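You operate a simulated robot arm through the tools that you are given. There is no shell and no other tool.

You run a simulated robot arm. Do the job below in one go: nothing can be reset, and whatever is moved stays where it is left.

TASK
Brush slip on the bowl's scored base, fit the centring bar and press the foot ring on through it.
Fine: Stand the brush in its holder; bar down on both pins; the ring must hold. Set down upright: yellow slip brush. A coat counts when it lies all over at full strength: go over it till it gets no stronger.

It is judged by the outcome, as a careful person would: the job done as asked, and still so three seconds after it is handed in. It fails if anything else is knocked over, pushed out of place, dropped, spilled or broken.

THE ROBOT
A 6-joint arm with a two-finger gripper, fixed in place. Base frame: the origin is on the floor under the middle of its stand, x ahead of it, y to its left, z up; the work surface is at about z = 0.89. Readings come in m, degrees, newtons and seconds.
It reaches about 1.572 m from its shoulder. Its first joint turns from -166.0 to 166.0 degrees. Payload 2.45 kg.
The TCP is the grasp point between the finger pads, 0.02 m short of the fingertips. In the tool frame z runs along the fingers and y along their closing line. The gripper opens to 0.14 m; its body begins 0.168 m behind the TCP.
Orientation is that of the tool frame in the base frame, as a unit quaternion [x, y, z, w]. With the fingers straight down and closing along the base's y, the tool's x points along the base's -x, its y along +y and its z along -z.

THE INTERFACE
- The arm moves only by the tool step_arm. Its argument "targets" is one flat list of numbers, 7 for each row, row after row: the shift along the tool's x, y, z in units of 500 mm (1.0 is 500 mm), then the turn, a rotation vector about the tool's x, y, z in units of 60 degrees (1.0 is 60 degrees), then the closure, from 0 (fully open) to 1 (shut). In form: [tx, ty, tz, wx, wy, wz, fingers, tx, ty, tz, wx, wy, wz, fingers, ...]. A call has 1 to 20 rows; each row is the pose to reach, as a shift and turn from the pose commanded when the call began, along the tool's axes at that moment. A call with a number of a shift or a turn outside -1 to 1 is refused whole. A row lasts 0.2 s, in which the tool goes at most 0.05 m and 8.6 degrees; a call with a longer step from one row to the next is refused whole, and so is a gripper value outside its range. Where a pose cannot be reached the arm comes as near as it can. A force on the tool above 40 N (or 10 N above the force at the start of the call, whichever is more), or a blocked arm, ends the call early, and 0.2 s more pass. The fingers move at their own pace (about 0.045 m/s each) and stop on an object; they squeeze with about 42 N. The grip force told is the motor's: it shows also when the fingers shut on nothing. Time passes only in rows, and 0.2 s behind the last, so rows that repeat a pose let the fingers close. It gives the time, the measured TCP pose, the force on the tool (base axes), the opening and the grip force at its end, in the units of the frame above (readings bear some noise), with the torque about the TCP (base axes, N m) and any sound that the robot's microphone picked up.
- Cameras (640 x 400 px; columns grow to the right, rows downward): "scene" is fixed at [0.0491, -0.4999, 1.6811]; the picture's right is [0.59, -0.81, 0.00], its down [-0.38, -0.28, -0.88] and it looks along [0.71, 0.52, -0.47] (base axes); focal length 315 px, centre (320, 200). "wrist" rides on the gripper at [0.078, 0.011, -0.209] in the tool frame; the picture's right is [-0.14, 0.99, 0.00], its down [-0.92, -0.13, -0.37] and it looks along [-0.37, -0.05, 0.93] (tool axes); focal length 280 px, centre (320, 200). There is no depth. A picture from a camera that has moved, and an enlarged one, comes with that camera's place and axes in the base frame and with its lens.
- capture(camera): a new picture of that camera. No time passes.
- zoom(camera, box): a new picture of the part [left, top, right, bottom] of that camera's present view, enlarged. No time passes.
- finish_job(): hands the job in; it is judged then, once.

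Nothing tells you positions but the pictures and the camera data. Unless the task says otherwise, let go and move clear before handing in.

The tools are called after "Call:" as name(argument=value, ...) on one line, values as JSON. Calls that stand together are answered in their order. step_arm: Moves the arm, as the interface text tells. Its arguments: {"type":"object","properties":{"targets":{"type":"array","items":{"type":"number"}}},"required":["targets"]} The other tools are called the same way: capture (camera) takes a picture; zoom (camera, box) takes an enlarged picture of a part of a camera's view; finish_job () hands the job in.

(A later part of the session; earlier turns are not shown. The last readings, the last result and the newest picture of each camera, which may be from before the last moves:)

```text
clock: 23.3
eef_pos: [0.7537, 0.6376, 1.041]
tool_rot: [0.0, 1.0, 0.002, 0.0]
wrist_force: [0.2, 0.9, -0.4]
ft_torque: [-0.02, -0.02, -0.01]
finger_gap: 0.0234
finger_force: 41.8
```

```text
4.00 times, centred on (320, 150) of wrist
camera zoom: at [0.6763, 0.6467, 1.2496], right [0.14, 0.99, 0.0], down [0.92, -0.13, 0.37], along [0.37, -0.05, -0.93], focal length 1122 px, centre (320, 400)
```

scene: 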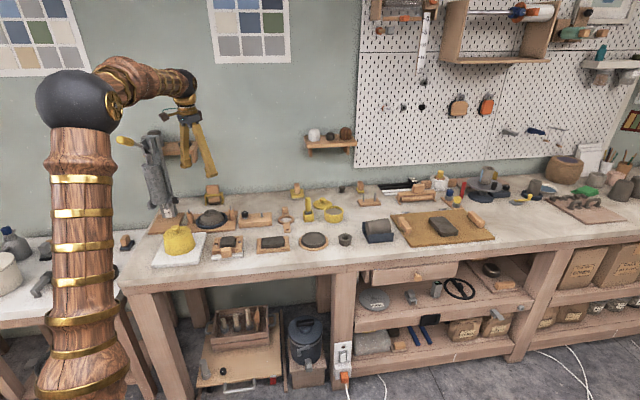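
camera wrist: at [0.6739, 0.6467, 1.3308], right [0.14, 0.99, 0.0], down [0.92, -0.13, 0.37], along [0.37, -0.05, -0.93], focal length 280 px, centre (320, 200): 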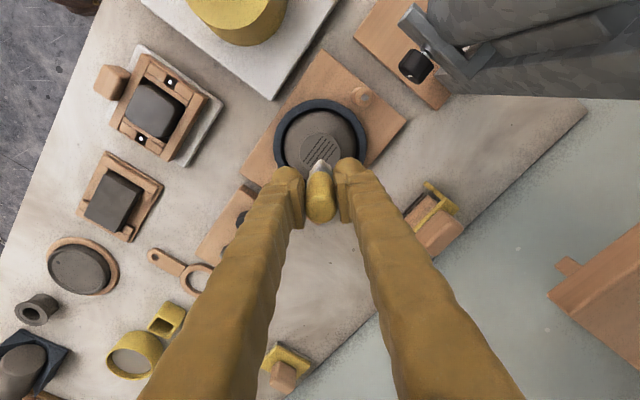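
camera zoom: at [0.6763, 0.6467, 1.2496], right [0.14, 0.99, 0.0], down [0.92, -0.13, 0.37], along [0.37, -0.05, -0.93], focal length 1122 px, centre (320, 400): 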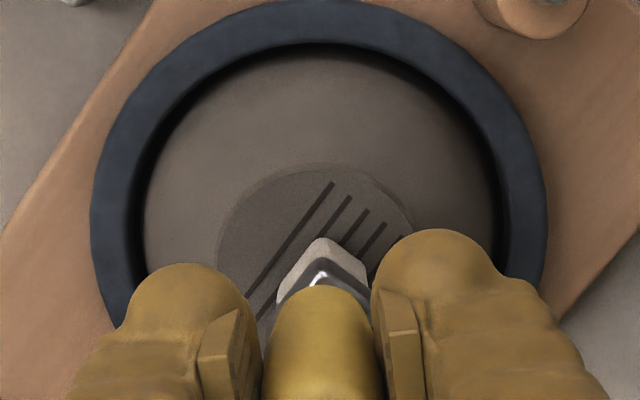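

Still a few mm above. Continuing in 1 mm steps.

Call:
step_arm(targets=[0, 0, 0.002, 0, 0, 0, 1, 0, 0, 0.004, 0, 0, 0, 1, 0, 0, 0.006, 0, 0, 0, 1, 0, 0, 0.006, 0, 0, 0, 1])

```text
clock: 24.3
eef_pos: [0.7542, 0.6361, 1.0377]
tool_rot: [0.001, 1.0, 0.002, 0.001]
wrist_force: [0.6, -1.0, 19.6]
ft_torque: [-0.07, -0.23, 0.01]
finger_gap: 0.0233
finger_force: 42.3
```

Contact: about 20 N at TCP z 1.0377. I'll ease off half a millimetre and sweep along the scoring, then look at the coat.

Call:
step_arm(targets=[0, 0, -0.001, 0, 0, 0, 1, 0.0071, 0.0071, -0.001, 0, 0, 0, 1, 0.0141, 0.0141, -0.001, 0, 0, 0, 1, 0.0212, 0.0212, -0.001, 0, 0, 0, 1, 0.0283, 0.0283, -0.001, 0, 0, 0, 1, 0.0212, 0.0212, -0.001, 0, 0, 0, 1, 0.0141, 0.0141, -0.001, 0, 0, 0, 1, 0.0071, 0.0071, -0.001, 0, 0, 0, 1, 0, 0, -0.001, 0, 0, 0, 1, -0.0071, -0.0071, -0.001, 0, 0, 0, 1, -0.0141, -0.0141, -0.001, 0, 0, 0, 1, -0.0212, -0.0212, -0.001, 0, 0, 0, 1, -0.0283, -0.0283, -0.001, 0, 0, 0, 1, -0.0212, -0.0212, -0.001, 0, 0, 0, 1, -0.0141, -0.0141, -0.001, 0, 0, 0, 1, -0.0071, -0.0071, -0.001, 0, 0, 0, 1, 0, 0, -0.001, 0, 0, 0, 1])

Call:
zoom(camera="scene", box=[190, 190, 240, 222])

Call:
zoom(camera="wrist", box=[240, 100, 400, 200])

```text
clock: 27.9
eef_pos: [0.7552, 0.6367, 1.038]
tool_rot: [0.0, 1.0, 0.001, 0.0]
wrist_force: [5.3, -6.0, 17.7]
ft_torque: [-0.37, -0.52, -0.03]
finger_gap: 0.0233
finger_force: 42.3
```

```text
12.50 times, centred on (215, 206) of scene
camera zoom: at [0.0491, -0.4999, 1.6811], right [0.59, -0.81, 0.0], down [-0.38, -0.28, -0.88], along [0.71, 0.52, -0.47], focal length 3943 px, centre (1632, 125)
```

zoom: 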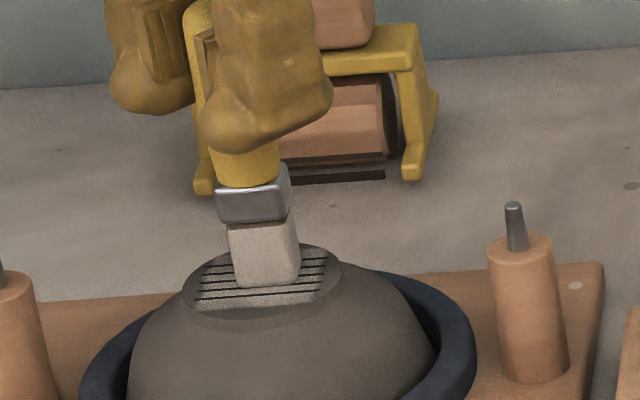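

```text
4.00 times, centred on (320, 150) of wrist
camera zoom: at [0.6765, 0.6459, 1.247], right [0.14, 0.99, 0.0], down [0.92, -0.13, 0.37], along [0.37, -0.05, -0.93], focal length 1122 px, centre (320, 400)
```

zoom: 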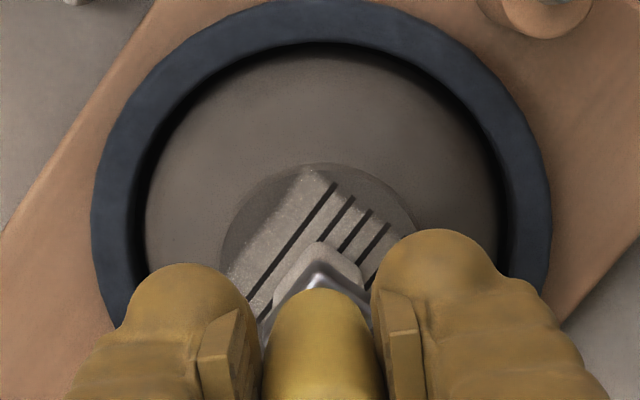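

The first strip has been lightened partially by the slip, with bowl unmoved. I'll continue with the parallel tracks on one side, with a bit less pressure.

Call:
step_arm(targets=[-0.0071, 0.0071, -0.002, 0, 0, 0, 1, -0.0057, 0.0198, -0.002, 0, 0, 0, 1, 0.0014, 0.0269, -0.002, 0, 0, 0, 1, 0.0085, 0.0339, -0.002, 0, 0, 0, 1, 0.0156, 0.041, -0.002, 0, 0, 0, 1, 0.0071, 0.0325, -0.002, 0, 0, 0, 1, -0.0014, 0.024, -0.002, 0, 0, 0, 1, -0.0099, 0.0156, -0.002, 0, 0, 0, 1, -0.0184, 0.0071, -0.002, 0, 0, 0, 1, -0.0269, -0.0014, -0.002, 0, 0, 0, 1, -0.0339, -0.0085, -0.002, 0, 0, 0, 1, -0.041, -0.0156, -0.002, 0, 0, 0, 1, -0.041, -0.0014, -0.002, 0, 0, 0, 1, -0.0424, 0.0085, -0.002, 0, 0, 0, 1, -0.0339, 0.017, -0.002, 0, 0, 0, 1, -0.0255, 0.0255, -0.002, 0, 0, 0, 1, -0.017, 0.0339, -0.002, 0, 0, 0, 1, -0.0085, 0.0424, -0.002, 0, 0, 0, 1, -0.017, 0.0339, -0.002, 0, 0, 0, 1, -0.0255, 0.0255, -0.002, 0, 0, 0, 1])

Call:
zoom(camera="scene", box=[190, 190, 240, 222])

Call:
zoom(camera="wrist", box=[240, 100, 400, 200])

```text
clock: 32.1
eef_pos: [0.7679, 0.6479, 1.0398]
tool_rot: [0.0, 1.0, 0.0, 0.001]
wrist_force: [-0.1, -0.2, -0.1]
ft_torque: [-0.04, 0.02, 0.02]
finger_gap: 0.0233
finger_force: 42.0
```

```text
12.50 times, centred on (215, 206) of scene
camera zoom: at [0.0491, -0.4999, 1.6811], right [0.59, -0.81, 0.0], down [-0.38, -0.28, -0.88], along [0.71, 0.52, -0.47], focal length 3943 px, centre (1632, 125)
```

zoom: 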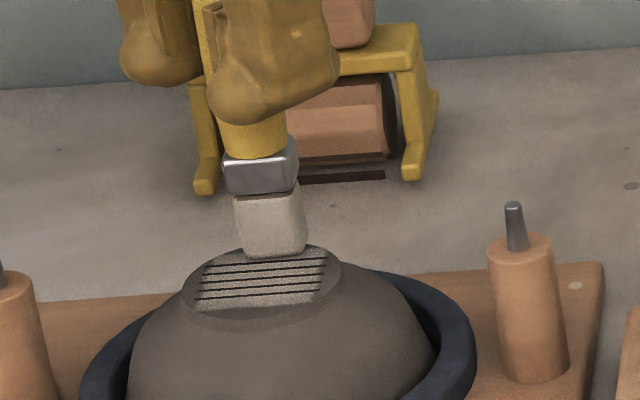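

```text
4.00 times, centred on (320, 150) of wrist
camera zoom: at [0.6898, 0.659, 1.2485], right [0.14, 0.99, 0.0], down [0.92, -0.13, 0.37], along [0.37, -0.05, -0.93], focal length 1122 px, centre (320, 400)
```

zoom: 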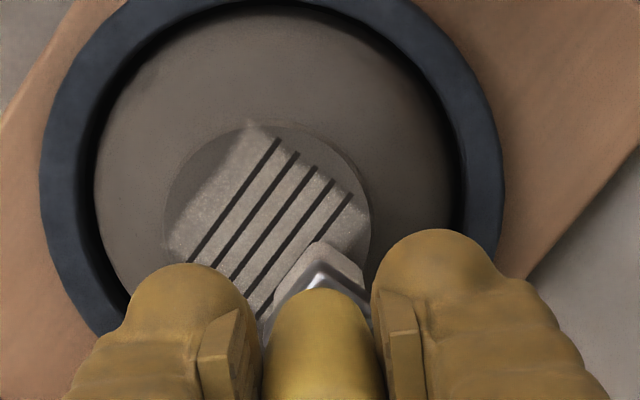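

Contact was lost when I eased off; I'll go 0.75 mm lower and redo this side's tracks.

Call:
step_arm(targets=[0.0085, 0.0085, 0.0015, 0, 0, 0, 1, 0.017, 0.017, 0.0015, 0, 0, 0, 1, 0.0085, 0.0085, 0.0015, 0, 0, 0, 1, 0, 0, 0.0015, 0, 0, 0, 1, -0.0085, -0.0085, 0.0015, 0, 0, 0, 1, -0.017, -0.017, 0.0015, 0, 0, 0, 1, -0.0141, -0.0283, 0.0015, 0, 0, 0, 1, -0.0071, -0.0212, 0.0015, 0, 0, 0, 1, 0, -0.0141, 0.0015, 0, 0, 0, 1, 0.0071, -0.0071, 0.0015, 0, 0, 0, 1, 0.0141, 0, 0.0015, 0, 0, 0, 1, 0.0212, 0.0071, 0.0015, 0, 0, 0, 1, 0.0297, 0.0156, 0.0015, 0, 0, 0, 1, 0.041, 0.0156, 0.0015, 0, 0, 0, 1, 0.0382, 0.0042, 0.0015, 0, 0, 0, 1, 0.0311, -0.0028, 0.0015, 0, 0, 0, 1, 0.024, -0.0099, 0.0015, 0, 0, 0, 1, 0.017, -0.017, 0.0015, 0, 0, 0, 1, 0.0071, -0.0269, 0.0015, 0, 0, 0, 1, -0.0028, -0.0368, 0.0015, 0, 0, 0, 1])

Call:
zoom(camera="scene", box=[190, 190, 240, 222])

Call:
zoom(camera="wrist", box=[240, 100, 400, 200])

```text
clock: 36.3
eef_pos: [0.7676, 0.6303, 1.0384]
tool_rot: [0.0, 1.0, 0.001, 0.0]
wrist_force: [-0.3, 1.6, 2.7]
ft_torque: [0.03, 0.11, 0.01]
finger_gap: 0.0235
finger_force: 42.4
```

```text
12.50 times, centred on (215, 206) of scene
camera zoom: at [0.0491, -0.4999, 1.6811], right [0.59, -0.81, 0.0], down [-0.38, -0.28, -0.88], along [0.71, 0.52, -0.47], focal length 3943 px, centre (1632, 125)
```

zoom: 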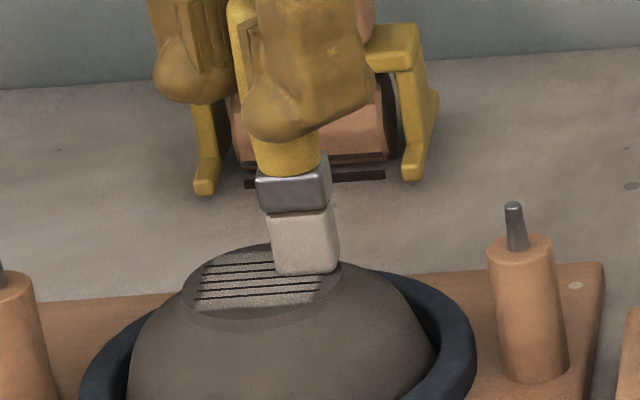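

```text
4.00 times, centred on (320, 150) of wrist
camera zoom: at [0.6903, 0.6403, 1.2472], right [0.14, 0.99, 0.0], down [0.92, -0.13, 0.37], along [0.37, -0.05, -0.93], focal length 1122 px, centre (320, 400)
```

zoom: 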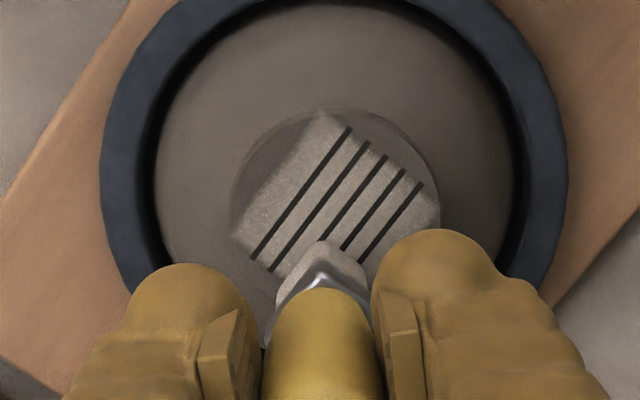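

This side is covered further; now I'll sweep the opposite half of the base.

Call:
step_arm(targets=[-0.0028, -0.0141, 0.0005, 0, 0, 0, 1, 0.0085, -0.0198, 0.0005, 0, 0, 0, 1, 0.0198, -0.0141, 0.0005, 0, 0, 0, 1, 0.0283, -0.0057, 0.0005, 0, 0, 0, 1, 0.0368, 0.0028, 0.0005, 0, 0, 0, 1, 0.0452, 0.0113, 0.0005, 0, 0, 0, 1, 0.0537, 0.0198, 0.0005, 0, 0, 0, 1, 0.0622, 0.0283, 0.0005, 0, 0, 0, 1, 0.0679, 0.017, 0.0005, 0, 0, 0, 1, 0.0608, 0.0071, 0.0005, 0, 0, 0, 1, 0.0523, -0.0014, 0.0005, 0, 0, 0, 1, 0.0438, -0.0099, 0.0005, 0, 0, 0, 1, 0.0354, -0.0184, 0.0005, 0, 0, 0, 1, 0.0255, -0.0283, 0.0005, 0, 0, 0, 1, 0.0368, -0.0311, 0.0005, 0, 0, 0, 1, 0.0467, -0.024, 0.0005, 0, 0, 0, 1, 0.0551, -0.0156, 0.0005, 0, 0, 0, 1, 0.0636, -0.0071, 0.0005, 0, 0, 0, 1, 0.0721, 0.0014, 0.0005, 0, 0, 0, 1, 0.0636, -0.0071, 0.0005, 0, 0, 0, 1])

Call:
zoom(camera="scene", box=[190, 190, 240, 222])

Call:
zoom(camera="wrist", box=[240, 100, 400, 200])

```text
clock: 40.5
eef_pos: [0.7355, 0.6267, 1.038]
tool_rot: [0.0, 1.0, 0.001, 0.0]
wrist_force: [-0.3, 1.6, 2.9]
ft_torque: [0.12, 0.05, 0.02]
finger_gap: 0.0236
finger_force: 42.4
```

```text
12.50 times, centred on (215, 206) of scene
camera zoom: at [0.0491, -0.4999, 1.6811], right [0.59, -0.81, 0.0], down [-0.38, -0.28, -0.88], along [0.71, 0.52, -0.47], focal length 3943 px, centre (1632, 125)
```

zoom: 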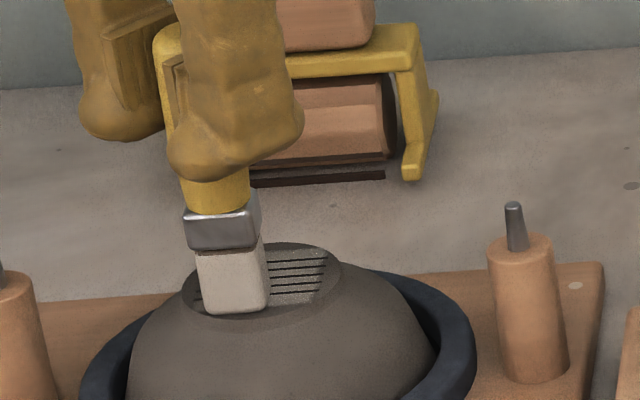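

```text
4.00 times, centred on (320, 150) of wrist
camera zoom: at [0.6578, 0.6375, 1.2469], right [0.14, 0.99, 0.0], down [0.92, -0.13, 0.37], along [0.37, -0.05, -0.93], focal length 1122 px, centre (320, 400)
```

zoom: 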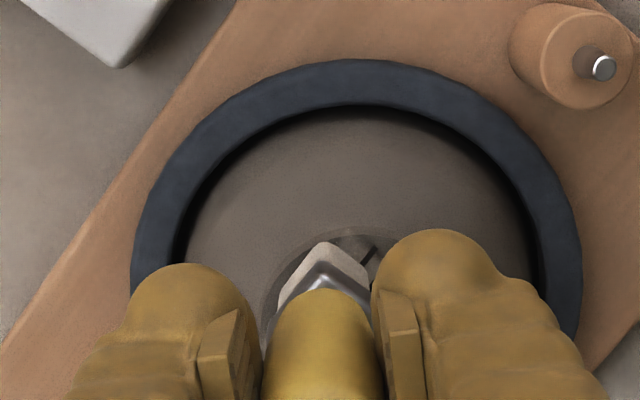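

I'll lift and back off a little to inspect the coat all over.

Call:
step_arm(targets=[0, 0, -0.04, 0, 0, 0, 1, -0.04, 0.006, -0.08, 0, 0, 0, 1, -0.08, 0.012, -0.1, 0, 0, 0, 1, -0.12, 0.018, -0.1, 0, 0, 0, 1, -0.12, 0.018, -0.1, 0, 0, 0, 1])

Call:
zoom(camera="scene", box=[190, 190, 240, 222])

Call:
zoom(camera="wrist", box=[260, 80, 380, 155])

```text
clock: 41.7
eef_pos: [0.7973, 0.6373, 1.0889]
tool_rot: [0.001, 1.0, 0.001, -0.001]
wrist_force: [0.7, 0.2, -1.0]
ft_torque: [0.0, 0.02, -0.01]
finger_gap: 0.0235
finger_force: 41.8
```

```text
12.50 times, centred on (215, 206) of scene
camera zoom: at [0.0491, -0.4999, 1.6811], right [0.59, -0.81, 0.0], down [-0.38, -0.28, -0.88], along [0.71, 0.52, -0.47], focal length 3943 px, centre (1632, 125)
```

zoom: 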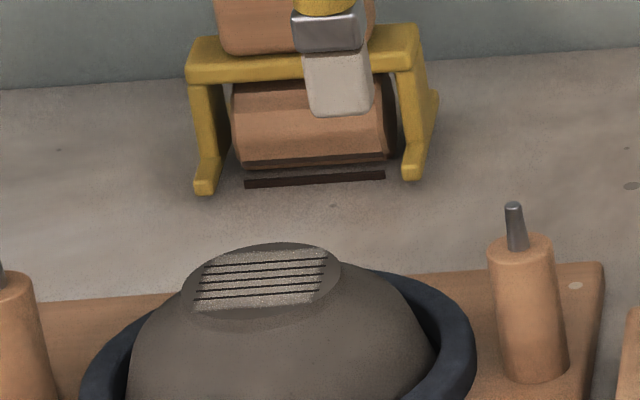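

```text
5.33 times, centred on (320, 118) of wrist
camera zoom: at [0.7197, 0.646, 1.2978], right [0.14, 0.99, 0.0], down [0.92, -0.13, 0.37], along [0.37, -0.05, -0.93], focal length 1495 px, centre (320, 640)
```

zoom: 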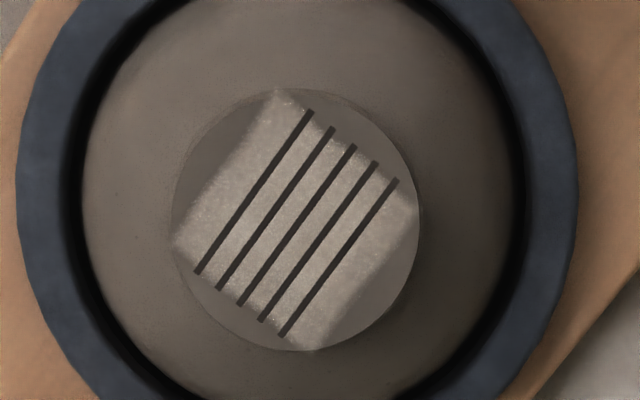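

The coat takes on a square patch across the scored base; it's covered but not yet at full strength, with soft edges. I'll make a second, denser pass over it all.

Call:
step_arm(targets=[0.043, -0.0203, 0.03, 0, 0, 0, 1, 0.086, -0.0406, 0.07, 0, 0, 0, 1, 0.086, -0.0406, 0.092, 0, 0, 0, 1, 0.086, -0.0406, 0.1005, 0, 0, 0, 1, 0.0959, -0.0307, 0.1005, 0, 0, 0, 1, 0.1058, -0.0208, 0.1005, 0, 0, 0, 1, 0.1157, -0.0109, 0.1005, 0, 0, 0, 1, 0.1256, -0.001, 0.1005, 0, 0, 0, 1, 0.1171, 0.0075, 0.1005, 0, 0, 0, 1, 0.1072, -0.0024, 0.1005, 0, 0, 0, 1, 0.0973, -0.0123, 0.1005, 0, 0, 0, 1, 0.0874, -0.0222, 0.1005, 0, 0, 0, 1, 0.0775, -0.0321, 0.1005, 0, 0, 0, 1, 0.069, -0.0236, 0.1005, 0, 0, 0, 1, 0.0789, -0.0137, 0.1005, 0, 0, 0, 1, 0.0888, -0.0038, 0.1005, 0, 0, 0, 1, 0.0987, 0.0061, 0.1005, 0, 0, 0, 1, 0.1086, 0.016, 0.1005, 0, 0, 0, 1, 0.1001, 0.0245, 0.1005, 0, 0, 0, 1, 0.0902, 0.0146, 0.1005, 0, 0, 0, 1])

Call:
zoom(camera="wrist", box=[240, 100, 400, 200])

```text
clock: 45.9
eef_pos: [0.7515, 0.6438, 1.0383]
tool_rot: [0.001, 1.0, 0.001, 0.001]
wrist_force: [-0.3, -0.5, -0.2]
ft_torque: [-0.01, 0.02, 0.01]
finger_gap: 0.0231
finger_force: 42.7
```

```text
4.00 times, centred on (320, 150) of wrist
camera zoom: at [0.6733, 0.6533, 1.2471], right [0.14, 0.99, 0.0], down [0.92, -0.13, 0.37], along [0.37, -0.05, -0.93], focal length 1122 px, centre (320, 400)
```

zoom: 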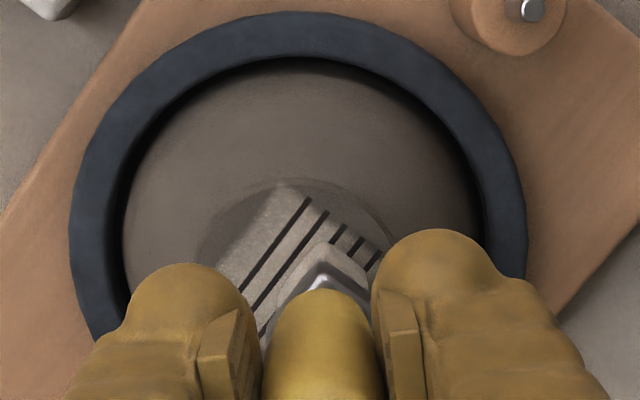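

The pressure had dropped to nothing, so I'll press 1 mm lower and finish the remaining tracks of this pass.

Call:
step_arm(targets=[0, 0, 0.001, 0, 0, 0, 1, -0.0099, -0.0099, 0.002, 0, 0, 0, 1, -0.0198, -0.0198, 0.002, 0, 0, 0, 1, -0.0297, -0.0297, 0.002, 0, 0, 0, 1, -0.0382, -0.0212, 0.002, 0, 0, 0, 1, -0.0283, -0.0113, 0.002, 0, 0, 0, 1, -0.0184, -0.0014, 0.002, 0, 0, 0, 1, -0.0085, 0.0085, 0.002, 0, 0, 0, 1, 0.0014, 0.0184, 0.002, 0, 0, 0, 1, -0.0071, 0.0269, 0.002, 0, 0, 0, 1, -0.017, 0.017, 0.002, 0, 0, 0, 1, -0.0269, 0.0071, 0.002, 0, 0, 0, 1])

Call:
zoom(camera="wrist", box=[240, 100, 400, 200])

```text
clock: 48.5
eef_pos: [0.7652, 0.6456, 1.0372]
tool_rot: [-0.001, 1.0, 0.001, 0.0]
wrist_force: [-4.4, 4.0, 12.2]
ft_torque: [0.41, 0.36, 0.03]
finger_gap: 0.0235
finger_force: 41.7
```

```text
4.00 times, centred on (320, 150) of wrist
camera zoom: at [0.6875, 0.6568, 1.2457], right [0.14, 0.99, 0.0], down [0.92, -0.13, 0.37], along [0.37, -0.05, -0.93], focal length 1122 px, centre (320, 400)
```

zoom: 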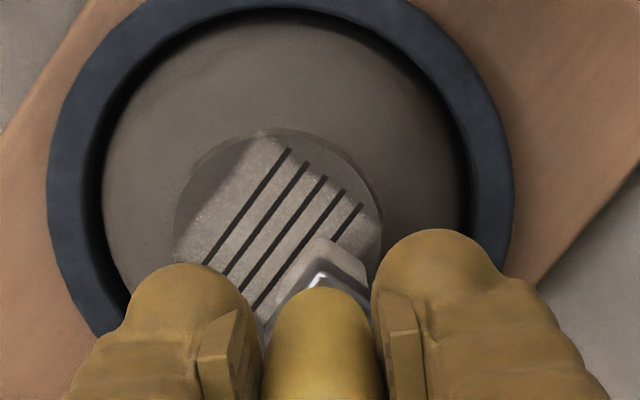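

Good contact at about 12 N. I'll run a full raster at this pressure.

Call:
step_arm(targets=[-0.0099, -0.0099, 0, 0, 0, 0, 1, -0.0198, -0.0198, 0, 0, 0, 0, 1, -0.0113, -0.0283, 0, 0, 0, 0, 1, -0.0014, -0.0184, 0, 0, 0, 0, 1, 0.0085, -0.0085, 0, 0, 0, 0, 1, 0.0184, 0.0014, 0, 0, 0, 0, 1, 0.0283, 0.0113, 0, 0, 0, 0, 1, 0.0368, 0.0028, 0, 0, 0, 0, 1, 0.0269, -0.0071, 0, 0, 0, 0, 1, 0.017, -0.017, 0, 0, 0, 0, 1, 0.0071, -0.0269, 0, 0, 0, 0, 1, -0.0028, -0.0368, 0, 0, 0, 0, 1, 0.0057, -0.0452, 0, 0, 0, 0, 1, 0.0156, -0.0354, 0, 0, 0, 0, 1, 0.0255, -0.0255, 0, 0, 0, 0, 1, 0.0354, -0.0156, 0, 0, 0, 0, 1, 0.0452, -0.0057, 0, 0, 0, 0, 1, 0.0537, -0.0141, 0, 0, 0, 0, 1, 0.0438, -0.024, 0, 0, 0, 0, 1, 0.0339, -0.0339, 0, 0, 0, 0, 1])

Call:
zoom(camera="scene", box=[190, 190, 240, 222])

```text
clock: 52.7
eef_pos: [0.7488, 0.6298, 1.0376]
tool_rot: [0.0, 1.0, 0.002, -0.001]
wrist_force: [-2.4, 0.8, 4.0]
ft_torque: [0.09, 0.09, 0.02]
finger_gap: 0.0233
finger_force: 41.7
```

```text
12.50 times, centred on (215, 206) of scene
camera zoom: at [0.0491, -0.4999, 1.6811], right [0.59, -0.81, 0.0], down [-0.38, -0.28, -0.88], along [0.71, 0.52, -0.47], focal length 3943 px, centre (1632, 125)
```

zoom: 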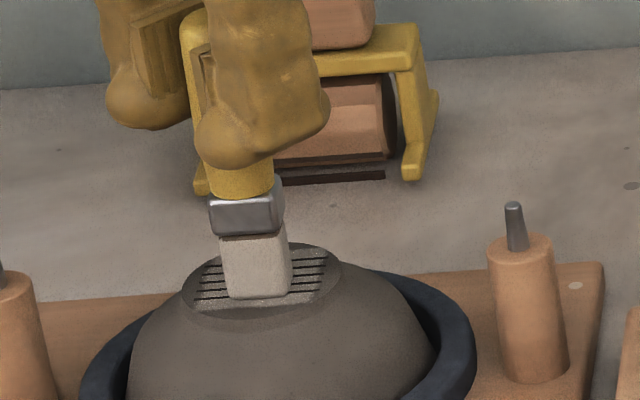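

Finishing the last tracks of this pass, then backing off to compare the coat.

Call:
step_arm(targets=[-0.0099, -0.0099, 0.0005, 0, 0, 0, 1, -0.0198, -0.0198, 0.0005, 0, 0, 0, 1, -0.0113, -0.0283, 0.0005, 0, 0, 0, 1, -0.0014, -0.0184, 0.0005, 0, 0, 0, 1, 0.0085, -0.0085, 0.0005, 0, 0, 0, 1, 0.0184, 0.0014, 0.0005, 0, 0, 0, 1, 0.0283, 0.0113, 0.0005, 0, 0, 0, 1, 0.0184, 0.0014, 0.0005, 0, 0, 0, 1, 0.0085, -0.0085, 0.0005, 0, 0, 0, 1, 0.0085, -0.0085, -0.03, 0, 0, 0, 1, -0.03, 0, -0.07, 0, 0, 0, 1, -0.07, 0.008, -0.1, 0, 0, 0, 1, -0.0968, 0.0128, -0.1, 0, 0, 0, 1, -0.0968, 0.0128, -0.1, 0, 0, 0, 1])

Call:
zoom(camera="scene", box=[190, 190, 240, 222])

Call:
zoom(camera="wrist", box=[260, 80, 380, 155])

```text
clock: 55.7
eef_pos: [0.7958, 0.6357, 1.0858]
tool_rot: [0.0, 1.0, 0.001, 0.0]
wrist_force: [-0.6, 0.3, -0.6]
ft_torque: [0.02, -0.04, -0.03]
finger_gap: 0.0237
finger_force: 41.7
```

```text
12.50 times, centred on (215, 206) of scene
camera zoom: at [0.0491, -0.4999, 1.6811], right [0.59, -0.81, 0.0], down [-0.38, -0.28, -0.88], along [0.71, 0.52, -0.47], focal length 3943 px, centre (1632, 125)
```

zoom: 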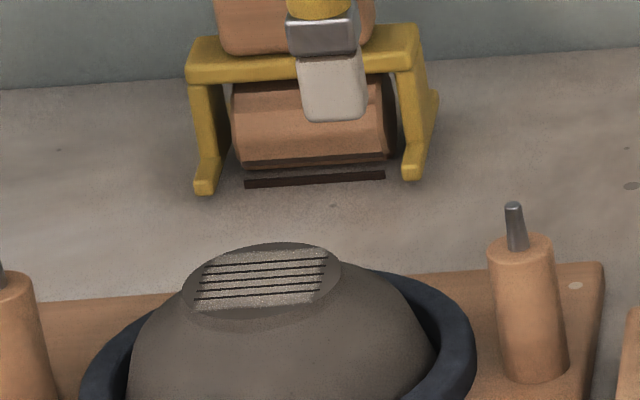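

```text
5.33 times, centred on (320, 118) of wrist
camera zoom: at [0.7176, 0.6457, 1.2962], right [0.14, 0.99, 0.0], down [0.92, -0.13, 0.37], along [0.37, -0.05, -0.93], focal length 1495 px, centre (320, 640)
```

zoom: 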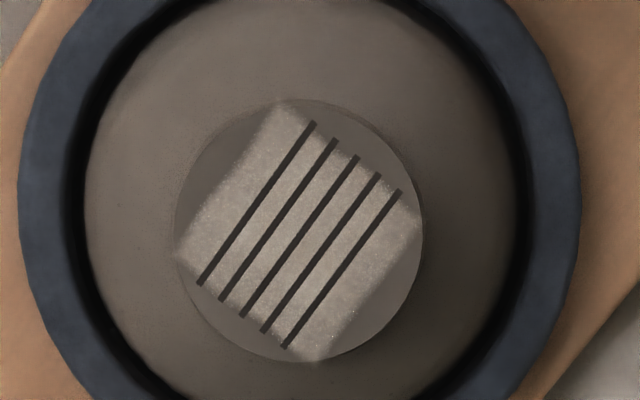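

The coat looks a bit stronger and more even. A tighter zoom for comparison, before another pass.

Call:
zoom(camera="wrist", box=[288, 96, 344, 152])

Call:
zoom(camera="scene", box=[202, 206, 222, 220])

```text
7.14 times, centred on (316, 124) of wrist
camera zoom: at [0.7176, 0.6457, 1.2962], right [0.14, 0.99, 0.0], down [0.92, -0.13, 0.37], along [0.37, -0.05, -0.93], focal length 2003 px, centre (349, 743)
```

zoom: 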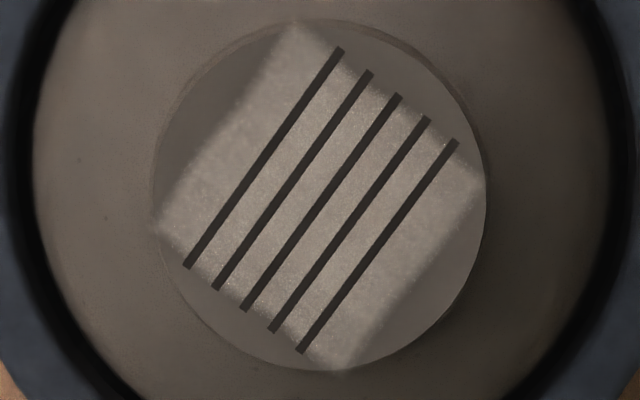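

```text
16.00 times, centred on (212, 213) of scene
camera zoom: at [0.0491, -0.4999, 1.6811], right [0.59, -0.81, 0.0], down [-0.38, -0.28, -0.88], along [0.71, 0.52, -0.47], focal length 5047 px, centre (2048, -8)
```

zoom: 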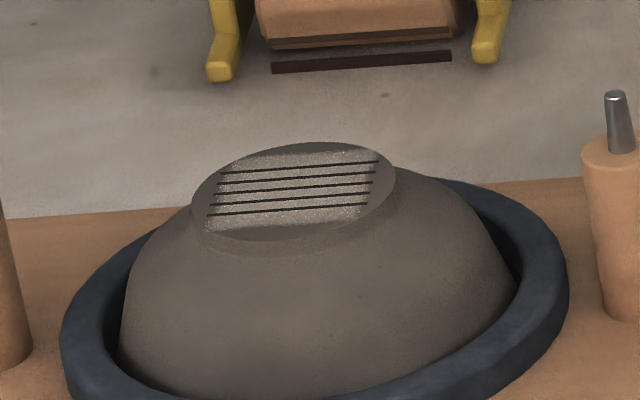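

I'll do another pass, this time going round the perimeter of the patch first, then the inside.

Call:
step_arm(targets=[0.0455, -0.0233, 0.04, 0, 0, 0, 1, 0.091, -0.0467, 0.08, 0, 0, 0, 1, 0.091, -0.0467, 0.097, 0, 0, 0, 1, 0.091, -0.0467, 0.1005, 0, 0, 0, 1, 0.1009, -0.0368, 0.1005, 0, 0, 0, 1, 0.1108, -0.0269, 0.1005, 0, 0, 0, 1, 0.1207, -0.017, 0.1005, 0, 0, 0, 1, 0.1306, -0.0071, 0.1005, 0, 0, 0, 1, 0.1278, 0.007, 0.1005, 0, 0, 0, 1, 0.1179, 0.0169, 0.1005, 0, 0, 0, 1, 0.108, 0.0268, 0.1005, 0, 0, 0, 1, 0.0981, 0.0367, 0.1005, 0, 0, 0, 1, 0.0868, 0.0424, 0.1005, 0, 0, 0, 1, 0.0769, 0.0466, 0.1005, 0, 0, 0, 1, 0.067, 0.0367, 0.1005, 0, 0, 0, 1, 0.0571, 0.0268, 0.1005, 0, 0, 0, 1, 0.0472, 0.0169, 0.1005, 0, 0, 0, 1, 0.0373, 0.007, 0.1005, 0, 0, 0, 1, 0.0401, -0.0071, 0.1005, 0, 0, 0, 1, 0.05, -0.017, 0.1005, 0, 0, 0, 1])

Call:
zoom(camera="wrist", box=[240, 100, 400, 200])

```text
clock: 59.9
eef_pos: [0.7707, 0.6275, 1.0367]
tool_rot: [0.0, 1.0, 0.0, 0.0]
wrist_force: [2.8, 0.0, 6.7]
ft_torque: [0.0, -0.23, 0.02]
finger_gap: 0.0232
finger_force: 42.0
```

```text
4.00 times, centred on (320, 150) of wrist
camera zoom: at [0.6939, 0.6378, 1.2457], right [0.14, 0.99, 0.0], down [0.92, -0.13, 0.37], along [0.37, -0.05, -0.93], focal length 1122 px, centre (320, 400)
```

zoom: 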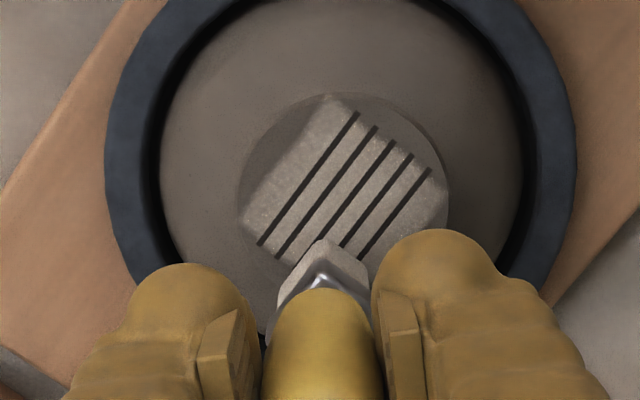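

Call:
step_arm(targets=[0.0099, -0.0099, 0, 0, 0, 0, 1, 0.0198, -0.0198, 0, 0, 0, 0, 1, 0.0311, -0.0198, 0, 0, 0, 0, 1, 0.041, -0.0099, 0, 0, 0, 0, 1, 0.0509, 0, 0, 0, 0, 0, 1, 0.0608, 0.0099, 0, 0, 0, 0, 1, 0.0707, 0.0198, 0, 0, 0, 0, 1, 0.0608, 0.0297, 0, 0, 0, 0, 1, 0.0509, 0.0198, 0, 0, 0, 0, 1, 0.041, 0.0099, 0, 0, 0, 0, 1, 0.0311, 0, 0, 0, 0, 0, 1, 0.0212, -0.0099, 0, 0, 0, 0, 1, 0.0113, 0, 0, 0, 0, 0, 1, 0.0212, 0.0099, 0, 0, 0, 0, 1, 0.0311, 0.0198, 0, 0, 0, 0, 1, 0.041, 0.0297, 0, 0, 0, 0, 1, 0.0509, 0.0396, 0, 0, 0, 0, 1, 0.041, 0.0495, 0, 0, 0, 0, 1, 0.0311, 0.0396, 0, 0, 0, 0, 1, 0.0212, 0.0297, 0, 0, 0, 0, 1])

```text
clock: 64.1
eef_pos: [0.7618, 0.6442, 1.0365]
tool_rot: [0.0, 1.0, 0.001, -0.001]
wrist_force: [-1.6, 0.7, 2.8]
ft_torque: [0.03, 0.03, 0.02]
finger_gap: 0.0235
finger_force: 41.4
```

Call:
step_arm(targets=[-0.0099, -0.0099, 0, 0, 0, 0, 1, -0.0198, -0.0198, 0, 0, 0, 0, 1, -0.0269, -0.0127, 0, 0, 0, 0, 1, -0.017, -0.0028, 0, 0, 0, 0, 1, -0.0071, 0.0071, 0, 0, 0, 0, 1, 0.0028, 0.017, 0, 0, 0, 0, 1, 0.0127, 0.0269, 0, 0, 0, 0, 1, 0.0028, 0.017, 0, 0, 0, 0, 1, 0.0028, 0.017, -0.04, 0, 0, 0, 1, -0.03, 0.005, -0.08, 0, 0, 0, 1, -0.0712, -0.0128, -0.1, 0, 0, 0, 1, -0.0712, -0.0128, -0.1, 0, 0, 0, 1])

Call:
zoom(camera="wrist", box=[260, 80, 380, 155])

Call:
zoom(camera="wrist", box=[288, 96, 344, 152])

Call:
zoom(camera="scene", box=[202, 206, 222, 220])

```text
clock: 66.7
eef_pos: [0.7966, 0.6366, 1.0884]
tool_rot: [-0.001, 1.0, 0.001, 0.0]
wrist_force: [0.4, 0.7, -0.8]
ft_torque: [0.01, 0.0, -0.01]
finger_gap: 0.0236
finger_force: 41.9
```

```text
5.33 times, centred on (320, 118) of wrist
camera zoom: at [0.7185, 0.6465, 1.2965], right [0.14, 0.99, 0.0], down [0.92, -0.13, 0.37], along [0.37, -0.05, -0.93], focal length 1495 px, centre (320, 640)
```

zoom: 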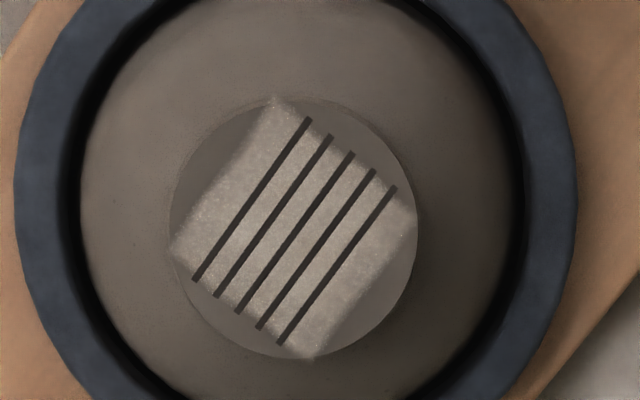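

```text
7.14 times, centred on (316, 124) of wrist
camera zoom: at [0.7185, 0.6465, 1.2965], right [0.14, 0.99, 0.0], down [0.92, -0.13, 0.37], along [0.37, -0.05, -0.93], focal length 2003 px, centre (349, 743)
```

zoom: 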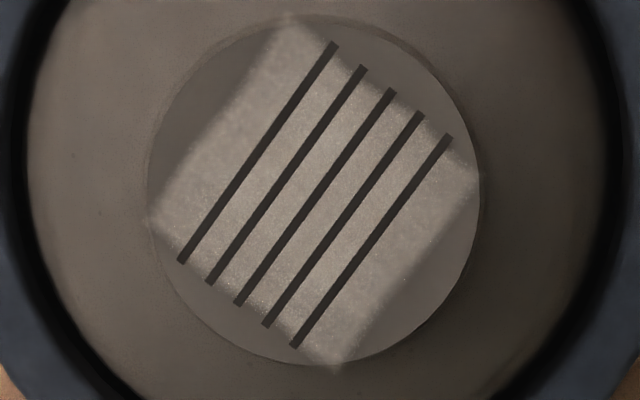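

```text
16.00 times, centred on (212, 213) of scene
camera zoom: at [0.0491, -0.4999, 1.6811], right [0.59, -0.81, 0.0], down [-0.38, -0.28, -0.88], along [0.71, 0.52, -0.47], focal length 5047 px, centre (2048, -8)
```

zoom: 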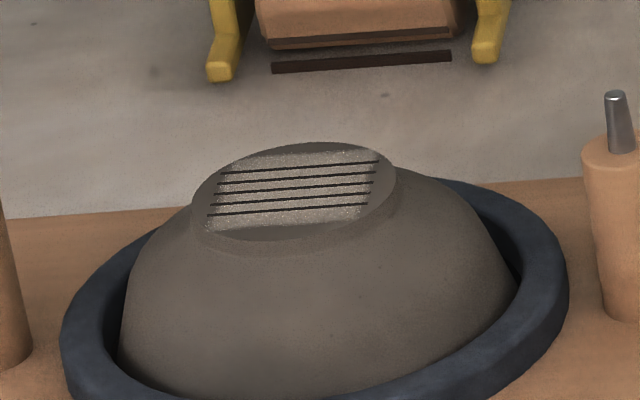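

It is nearly unchanged from the last pass, though maybe marginally stronger near the edges. Let me check whether the bristles still carry slip.

Call:
zoom(camera="scene", box=[196, 176, 236, 201])

Call:
zoom(camera="wrist", box=[240, 120, 400, 220])

```text
16.00 times, centred on (216, 188) of scene
camera zoom: at [0.0491, -0.4999, 1.6811], right [0.59, -0.81, 0.0], down [-0.38, -0.28, -0.88], along [0.71, 0.52, -0.47], focal length 5047 px, centre (1984, 384)
```

zoom: 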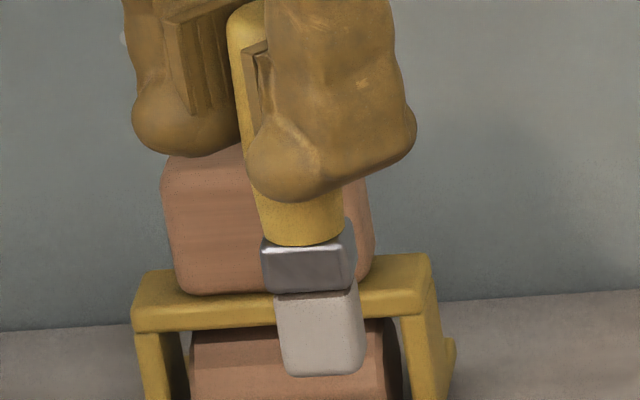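

```text
4.00 times, centred on (320, 170) of wrist
camera zoom: at [0.7185, 0.6465, 1.2965], right [0.14, 0.99, 0.0], down [0.92, -0.13, 0.37], along [0.37, -0.05, -0.93], focal length 1122 px, centre (320, 320)
```

zoom: 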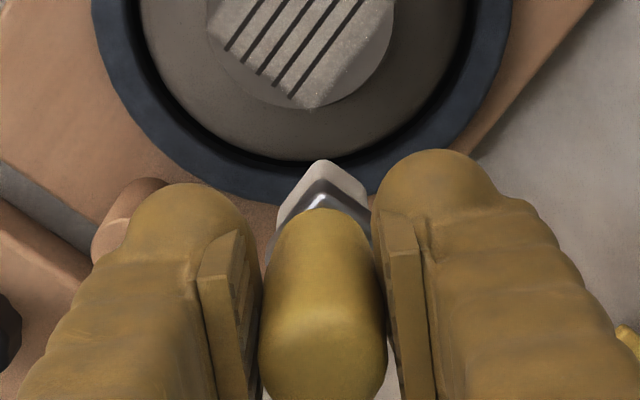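

The bristles still carry slip. One more full pass with slightly firmer pressure, then I'll compare again from the same pose.

Call:
step_arm(targets=[0.042, -0.0226, 0.04, 0, 0, 0, 1, 0.084, -0.0452, 0.08, 0, 0, 0, 1, 0.084, -0.0452, 0.098, 0, 0, 0, 1, 0.084, -0.0452, 0.1005, 0, 0, 0, 1, 0.0953, -0.0339, 0.1005, 0, 0, 0, 1, 0.1066, -0.0226, 0.1005, 0, 0, 0, 1, 0.1179, -0.0113, 0.1005, 0, 0, 0, 1, 0.1292, 0, 0.1005, 0, 0, 0, 1, 0.1179, 0.0113, 0.1005, 0, 0, 0, 1, 0.1066, 0, 0.1005, 0, 0, 0, 1, 0.0953, -0.0113, 0.1005, 0, 0, 0, 1, 0.084, -0.0226, 0.1005, 0, 0, 0, 1, 0.0727, -0.0339, 0.1005, 0, 0, 0, 1, 0.0614, -0.0226, 0.1005, 0, 0, 0, 1, 0.0727, -0.0113, 0.1005, 0, 0, 0, 1, 0.084, 0, 0.1005, 0, 0, 0, 1, 0.0953, 0.0113, 0.1005, 0, 0, 0, 1, 0.1066, 0.0226, 0.1005, 0, 0, 0, 1, 0.0953, 0.0339, 0.1005, 0, 0, 0, 1, 0.084, 0.0226, 0.1005, 0, 0, 0, 1])

```text
clock: 70.9
eef_pos: [0.7534, 0.6495, 1.0363]
tool_rot: [0.0, 1.0, 0.0, 0.0]
wrist_force: [-5.4, 4.0, 16.2]
ft_torque: [0.36, 0.31, 0.01]
finger_gap: 0.0234
finger_force: 41.6
```

Call:
step_arm(targets=[-0.0113, -0.0113, 0, 0, 0, 0, 1, -0.0226, -0.0226, 0, 0, 0, 0, 1, -0.0339, -0.0339, 0, 0, 0, 0, 1, -0.0452, -0.0226, 0, 0, 0, 0, 1, -0.0339, -0.0113, 0, 0, 0, 0, 1, -0.0226, 0, 0, 0, 0, 0, 1, -0.0113, 0.0113, 0, 0, 0, 0, 1, 0, 0.0226, 0, 0, 0, 0, 1, -0.0113, 0.0113, 0, 0, 0, 0, 1, -0.0113, 0.0113, -0.04, 0, 0, 0, 1, -0.045, 0, -0.08, 0, 0, 0, 1, -0.084, -0.0226, -0.1, 0, 0, 0, 1, -0.084, -0.0226, -0.1, 0, 0, 0, 1])

Call:
zoom(camera="wrist", box=[260, 80, 380, 155])

Call:
zoom(camera="wrist", box=[288, 96, 344, 152])

Call:
zoom(camera="scene", box=[202, 206, 222, 220])

```text
clock: 73.7
eef_pos: [0.7954, 0.6381, 1.085]
tool_rot: [-0.001, 1.0, 0.001, 0.0]
wrist_force: [-0.8, -0.7, -0.4]
ft_torque: [0.03, 0.0, 0.01]
finger_gap: 0.0237
finger_force: 41.9
```

```text
5.33 times, centred on (320, 118) of wrist
camera zoom: at [0.7174, 0.6466, 1.2953], right [0.14, 0.99, 0.0], down [0.92, -0.13, 0.37], along [0.37, -0.05, -0.93], focal length 1495 px, centre (320, 640)
```

zoom: 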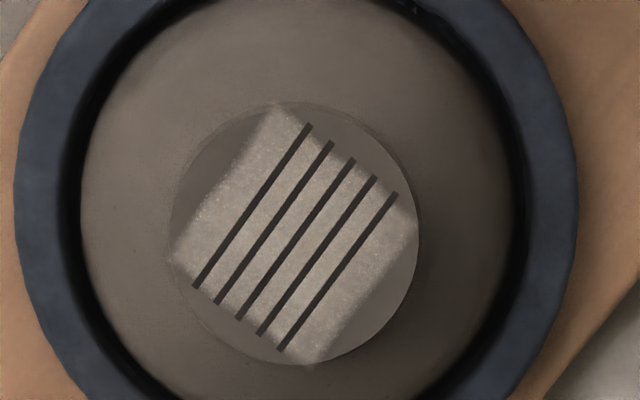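

```text
7.14 times, centred on (316, 124) of wrist
camera zoom: at [0.7174, 0.6466, 1.2953], right [0.14, 0.99, 0.0], down [0.92, -0.13, 0.37], along [0.37, -0.05, -0.93], focal length 2003 px, centre (349, 743)
```

zoom: 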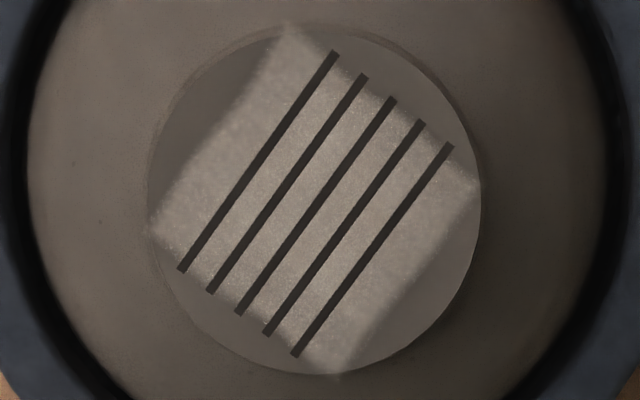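

```text
16.00 times, centred on (212, 213) of scene
camera zoom: at [0.0491, -0.4999, 1.6811], right [0.59, -0.81, 0.0], down [-0.38, -0.28, -0.88], along [0.71, 0.52, -0.47], focal length 5047 px, centre (2048, -8)
```

zoom: 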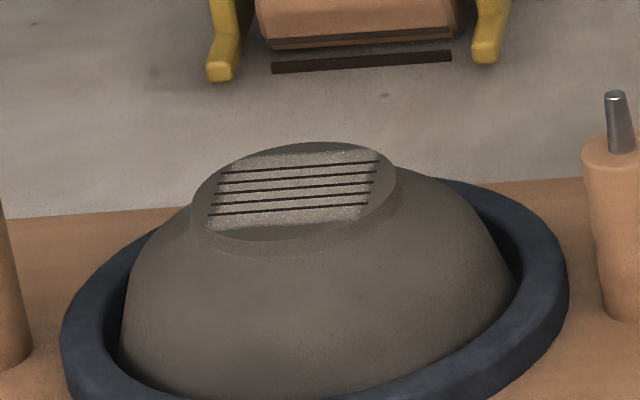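

I see no real change between the last two passes. For certainty I'll make a final cross-hatched pass at right angles and check once more.

Call:
step_arm(targets=[0.042, -0.024, 0.04, 0, 0, 0, 1, 0.084, -0.048, 0.08, 0, 0, 0, 1, 0.084, -0.048, 0.098, 0, 0, 0, 1, 0.084, -0.048, 0.1, 0, 0, 0, 1, 0.072, -0.036, 0.1, 0, 0, 0, 1, 0.06, -0.024, 0.1, 0, 0, 0, 1, 0.048, -0.012, 0.1, 0, 0, 0, 1, 0.036, 0, 0.1, 0, 0, 0, 1, 0.0473, 0.0113, 0.1, 0, 0, 0, 1, 0.0593, -0.0007, 0.1, 0, 0, 0, 1, 0.0713, -0.0127, 0.1, 0, 0, 0, 1, 0.0833, -0.0247, 0.1, 0, 0, 0, 1, 0.0953, -0.0367, 0.1, 0, 0, 0, 1, 0.108, -0.024, 0.1, 0, 0, 0, 1, 0.096, -0.012, 0.1, 0, 0, 0, 1, 0.084, 0, 0.1, 0, 0, 0, 1, 0.072, 0.012, 0.1, 0, 0, 0, 1, 0.06, 0.024, 0.1, 0, 0, 0, 1, 0.0727, 0.0367, 0.1, 0, 0, 0, 1, 0.0847, 0.0247, 0.1, 0, 0, 0, 1])

```text
clock: 77.9
eef_pos: [0.7541, 0.6487, 1.038]
tool_rot: [0.0, 1.0, 0.0, -0.001]
wrist_force: [-0.2, 0.7, -1.7]
ft_torque: [-0.01, 0.02, 0.02]
finger_gap: 0.0235
finger_force: 42.1
```

Call:
step_arm(targets=[0, 0, 0.001, 0, 0, 0, 1, 0.012, -0.012, 0.0015, 0, 0, 0, 1, 0.024, -0.024, 0.0015, 0, 0, 0, 1, 0.036, -0.036, 0.0015, 0, 0, 0, 1, 0.0473, -0.0247, 0.0015, 0, 0, 0, 1, 0.0353, -0.0127, 0.0015, 0, 0, 0, 1, 0.0233, -0.0007, 0.0015, 0, 0, 0, 1, 0.0113, 0.0113, 0.0015, 0, 0, 0, 1, -0.0007, 0.0233, 0.0015, 0, 0, 0, 1, -0.012, 0.012, 0.0015, 0, 0, 0, 1, -0.0247, -0.0007, 0.0015, 0, 0, 0, 1, -0.0374, -0.0134, 0.0015, 0, 0, 0, 1, -0.0487, -0.0247, 0.0015, 0, 0, 0, 1, -0.0367, -0.0367, 0.0015, 0, 0, 0, 1, -0.0247, -0.0487, 0.0015, 0, 0, 0, 1, -0.0127, -0.0607, 0.0015, 0, 0, 0, 1, -0.0007, -0.0727, 0.0015, 0, 0, 0, 1, 0.0106, -0.0614, 0.0015, 0, 0, 0, 1, 0.0233, -0.0487, 0.0015, 0, 0, 0, 1, 0.0113, -0.0367, 0.0015, 0, 0, 0, 1])

```text
clock: 82.1
eef_pos: [0.7475, 0.6311, 1.0353]
tool_rot: [0.0, 1.0, 0.001, 0.0]
wrist_force: [-10.0, -5.7, 20.2]
ft_torque: [-0.36, 0.64, 0.01]
finger_gap: 0.0235
finger_force: 42.3
```

Call:
step_arm(targets=[-0.012, 0.012, -0.0003, 0, 0, 0, 1, -0.024, 0.024, -0.0003, 0, 0, 0, 1, -0.0367, 0.0113, -0.0003, 0, 0, 0, 1, -0.0247, -0.0007, -0.0003, 0, 0, 0, 1, -0.0127, -0.0127, -0.0003, 0, 0, 0, 1, 0, 0, -0.0003, 0, 0, 0, 1, 0.0127, 0.0127, -0.0003, 0, 0, 0, 1, 0.0007, 0.0247, -0.0003, 0, 0, 0, 1, -0.0113, 0.0367, -0.0003, 0, 0, 0, 1, -0.0113, 0.0367, -0.04, 0, 0, 0, 1, -0.05, 0.02, -0.08, 0, 0, 0, 1, -0.096, 0.012, -0.1, 0, 0, 0, 1, -0.096, 0.012, -0.1, 0, 0, 0, 1])

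Call:
zoom(camera="wrist", box=[260, 80, 380, 155])

Call:
zoom(camera="wrist", box=[288, 96, 344, 152])

Call:
zoom(camera="scene", box=[202, 206, 222, 220])

```text
clock: 84.9
eef_pos: [0.7968, 0.6363, 1.0849]
tool_rot: [0.0, 1.0, 0.001, 0.0]
wrist_force: [-1.1, 0.3, -0.6]
ft_torque: [0.02, 0.0, 0.02]
finger_gap: 0.0237
finger_force: 42.3
```

```text
5.33 times, centred on (320, 118) of wrist
camera zoom: at [0.7186, 0.6462, 1.295], right [0.14, 0.99, 0.0], down [0.92, -0.13, 0.37], along [0.37, -0.05, -0.93], focal length 1495 px, centre (320, 640)
```

zoom: 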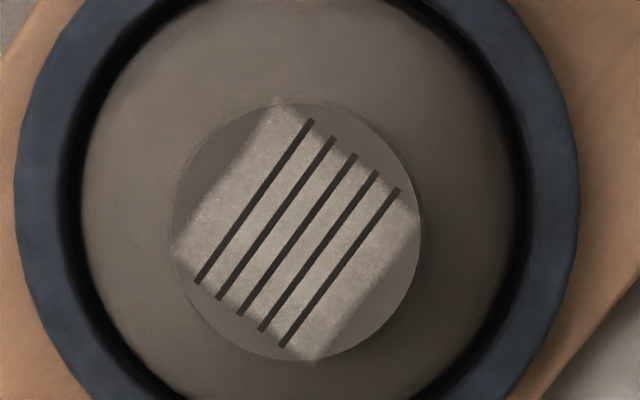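

```text
7.14 times, centred on (316, 124) of wrist
camera zoom: at [0.7186, 0.6462, 1.295], right [0.14, 0.99, 0.0], down [0.92, -0.13, 0.37], along [0.37, -0.05, -0.93], focal length 2003 px, centre (349, 743)
```

zoom: 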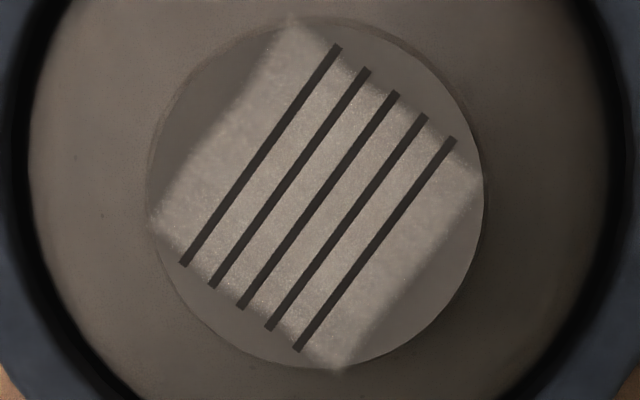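

```text
16.00 times, centred on (212, 213) of scene
camera zoom: at [0.0491, -0.4999, 1.6811], right [0.59, -0.81, 0.0], down [-0.38, -0.28, -0.88], along [0.71, 0.52, -0.47], focal length 5047 px, centre (2048, -8)
```

zoom: 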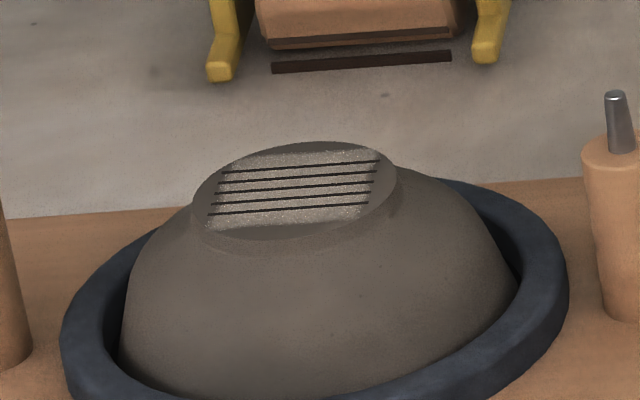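

The coat no longer changes, but it is speckled and paler slip is on the bristles; to make sure it isn't just limited by brush load, I'll re-dip and go over it again as a test.

Call:
step_arm(targets=[-0.0508, -0.0665, -0.035, 0, 0, 0, 1, -0.1015, -0.1329, -0.07, 0, 0, 0, 1, -0.1523, -0.1994, -0.07, 0, 0, 0, 1, -0.2031, -0.2658, -0.07, 0, 0, 0, 1, -0.2538, -0.3323, -0.07, 0, 0, 0, 1, -0.3046, -0.3988, -0.07, 0, 0, 0, 1, -0.3554, -0.4652, -0.07, 0, 0, 0, 1, -0.4062, -0.5317, -0.07, 0, 0, 0, 1, -0.4569, -0.5982, -0.07, 0, 0, 0, 1, -0.5077, -0.6646, -0.07, 0, 0, 0, 1, -0.5585, -0.7311, -0.07, 0, 0, 0, 1, -0.6092, -0.7975, -0.07, 0, 0, 0, 1, -0.66, -0.864, -0.07, 0, 0, 0, 1, -0.66, -0.864, -0.07, 0, 0, 0, 1])

Call:
zoom(camera="scene", box=[300, 160, 380, 230])

Call:
zoom(camera="wrist", box=[240, 120, 400, 220])

```text
clock: 87.9
eef_pos: [1.1262, 0.2044, 1.1191]
tool_rot: [0.0, 1.0, 0.001, 0.0]
wrist_force: [-0.3, -1.0, 0.0]
ft_torque: [-0.01, 0.02, 0.01]
finger_gap: 0.0235
finger_force: 41.9
```

```text
5.71 times, centred on (340, 195) of scene
camera zoom: at [0.0491, -0.4999, 1.6811], right [0.59, -0.81, 0.0], down [-0.38, -0.28, -0.88], along [0.71, 0.52, -0.47], focal length 1802 px, centre (206, 229)
```

zoom: 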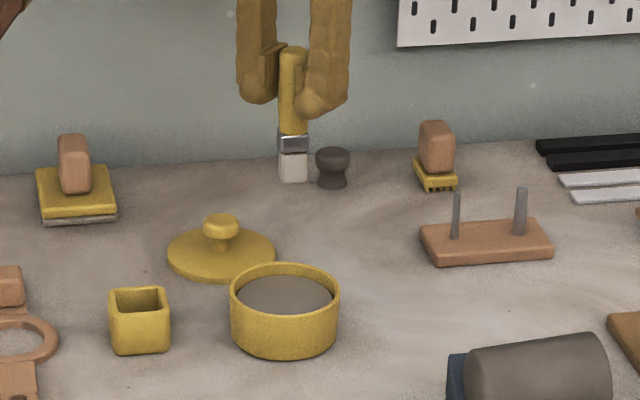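

```text
4.00 times, centred on (320, 170) of wrist
camera zoom: at [1.048, 0.2147, 1.3285], right [0.14, 0.99, 0.0], down [0.92, -0.13, 0.37], along [0.37, -0.05, -0.93], focal length 1122 px, centre (320, 320)
```

zoom: 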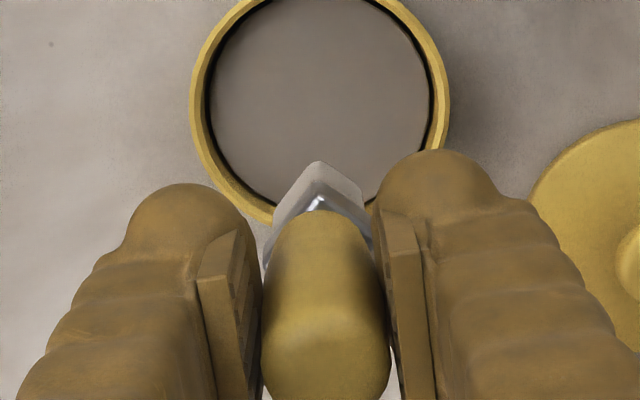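

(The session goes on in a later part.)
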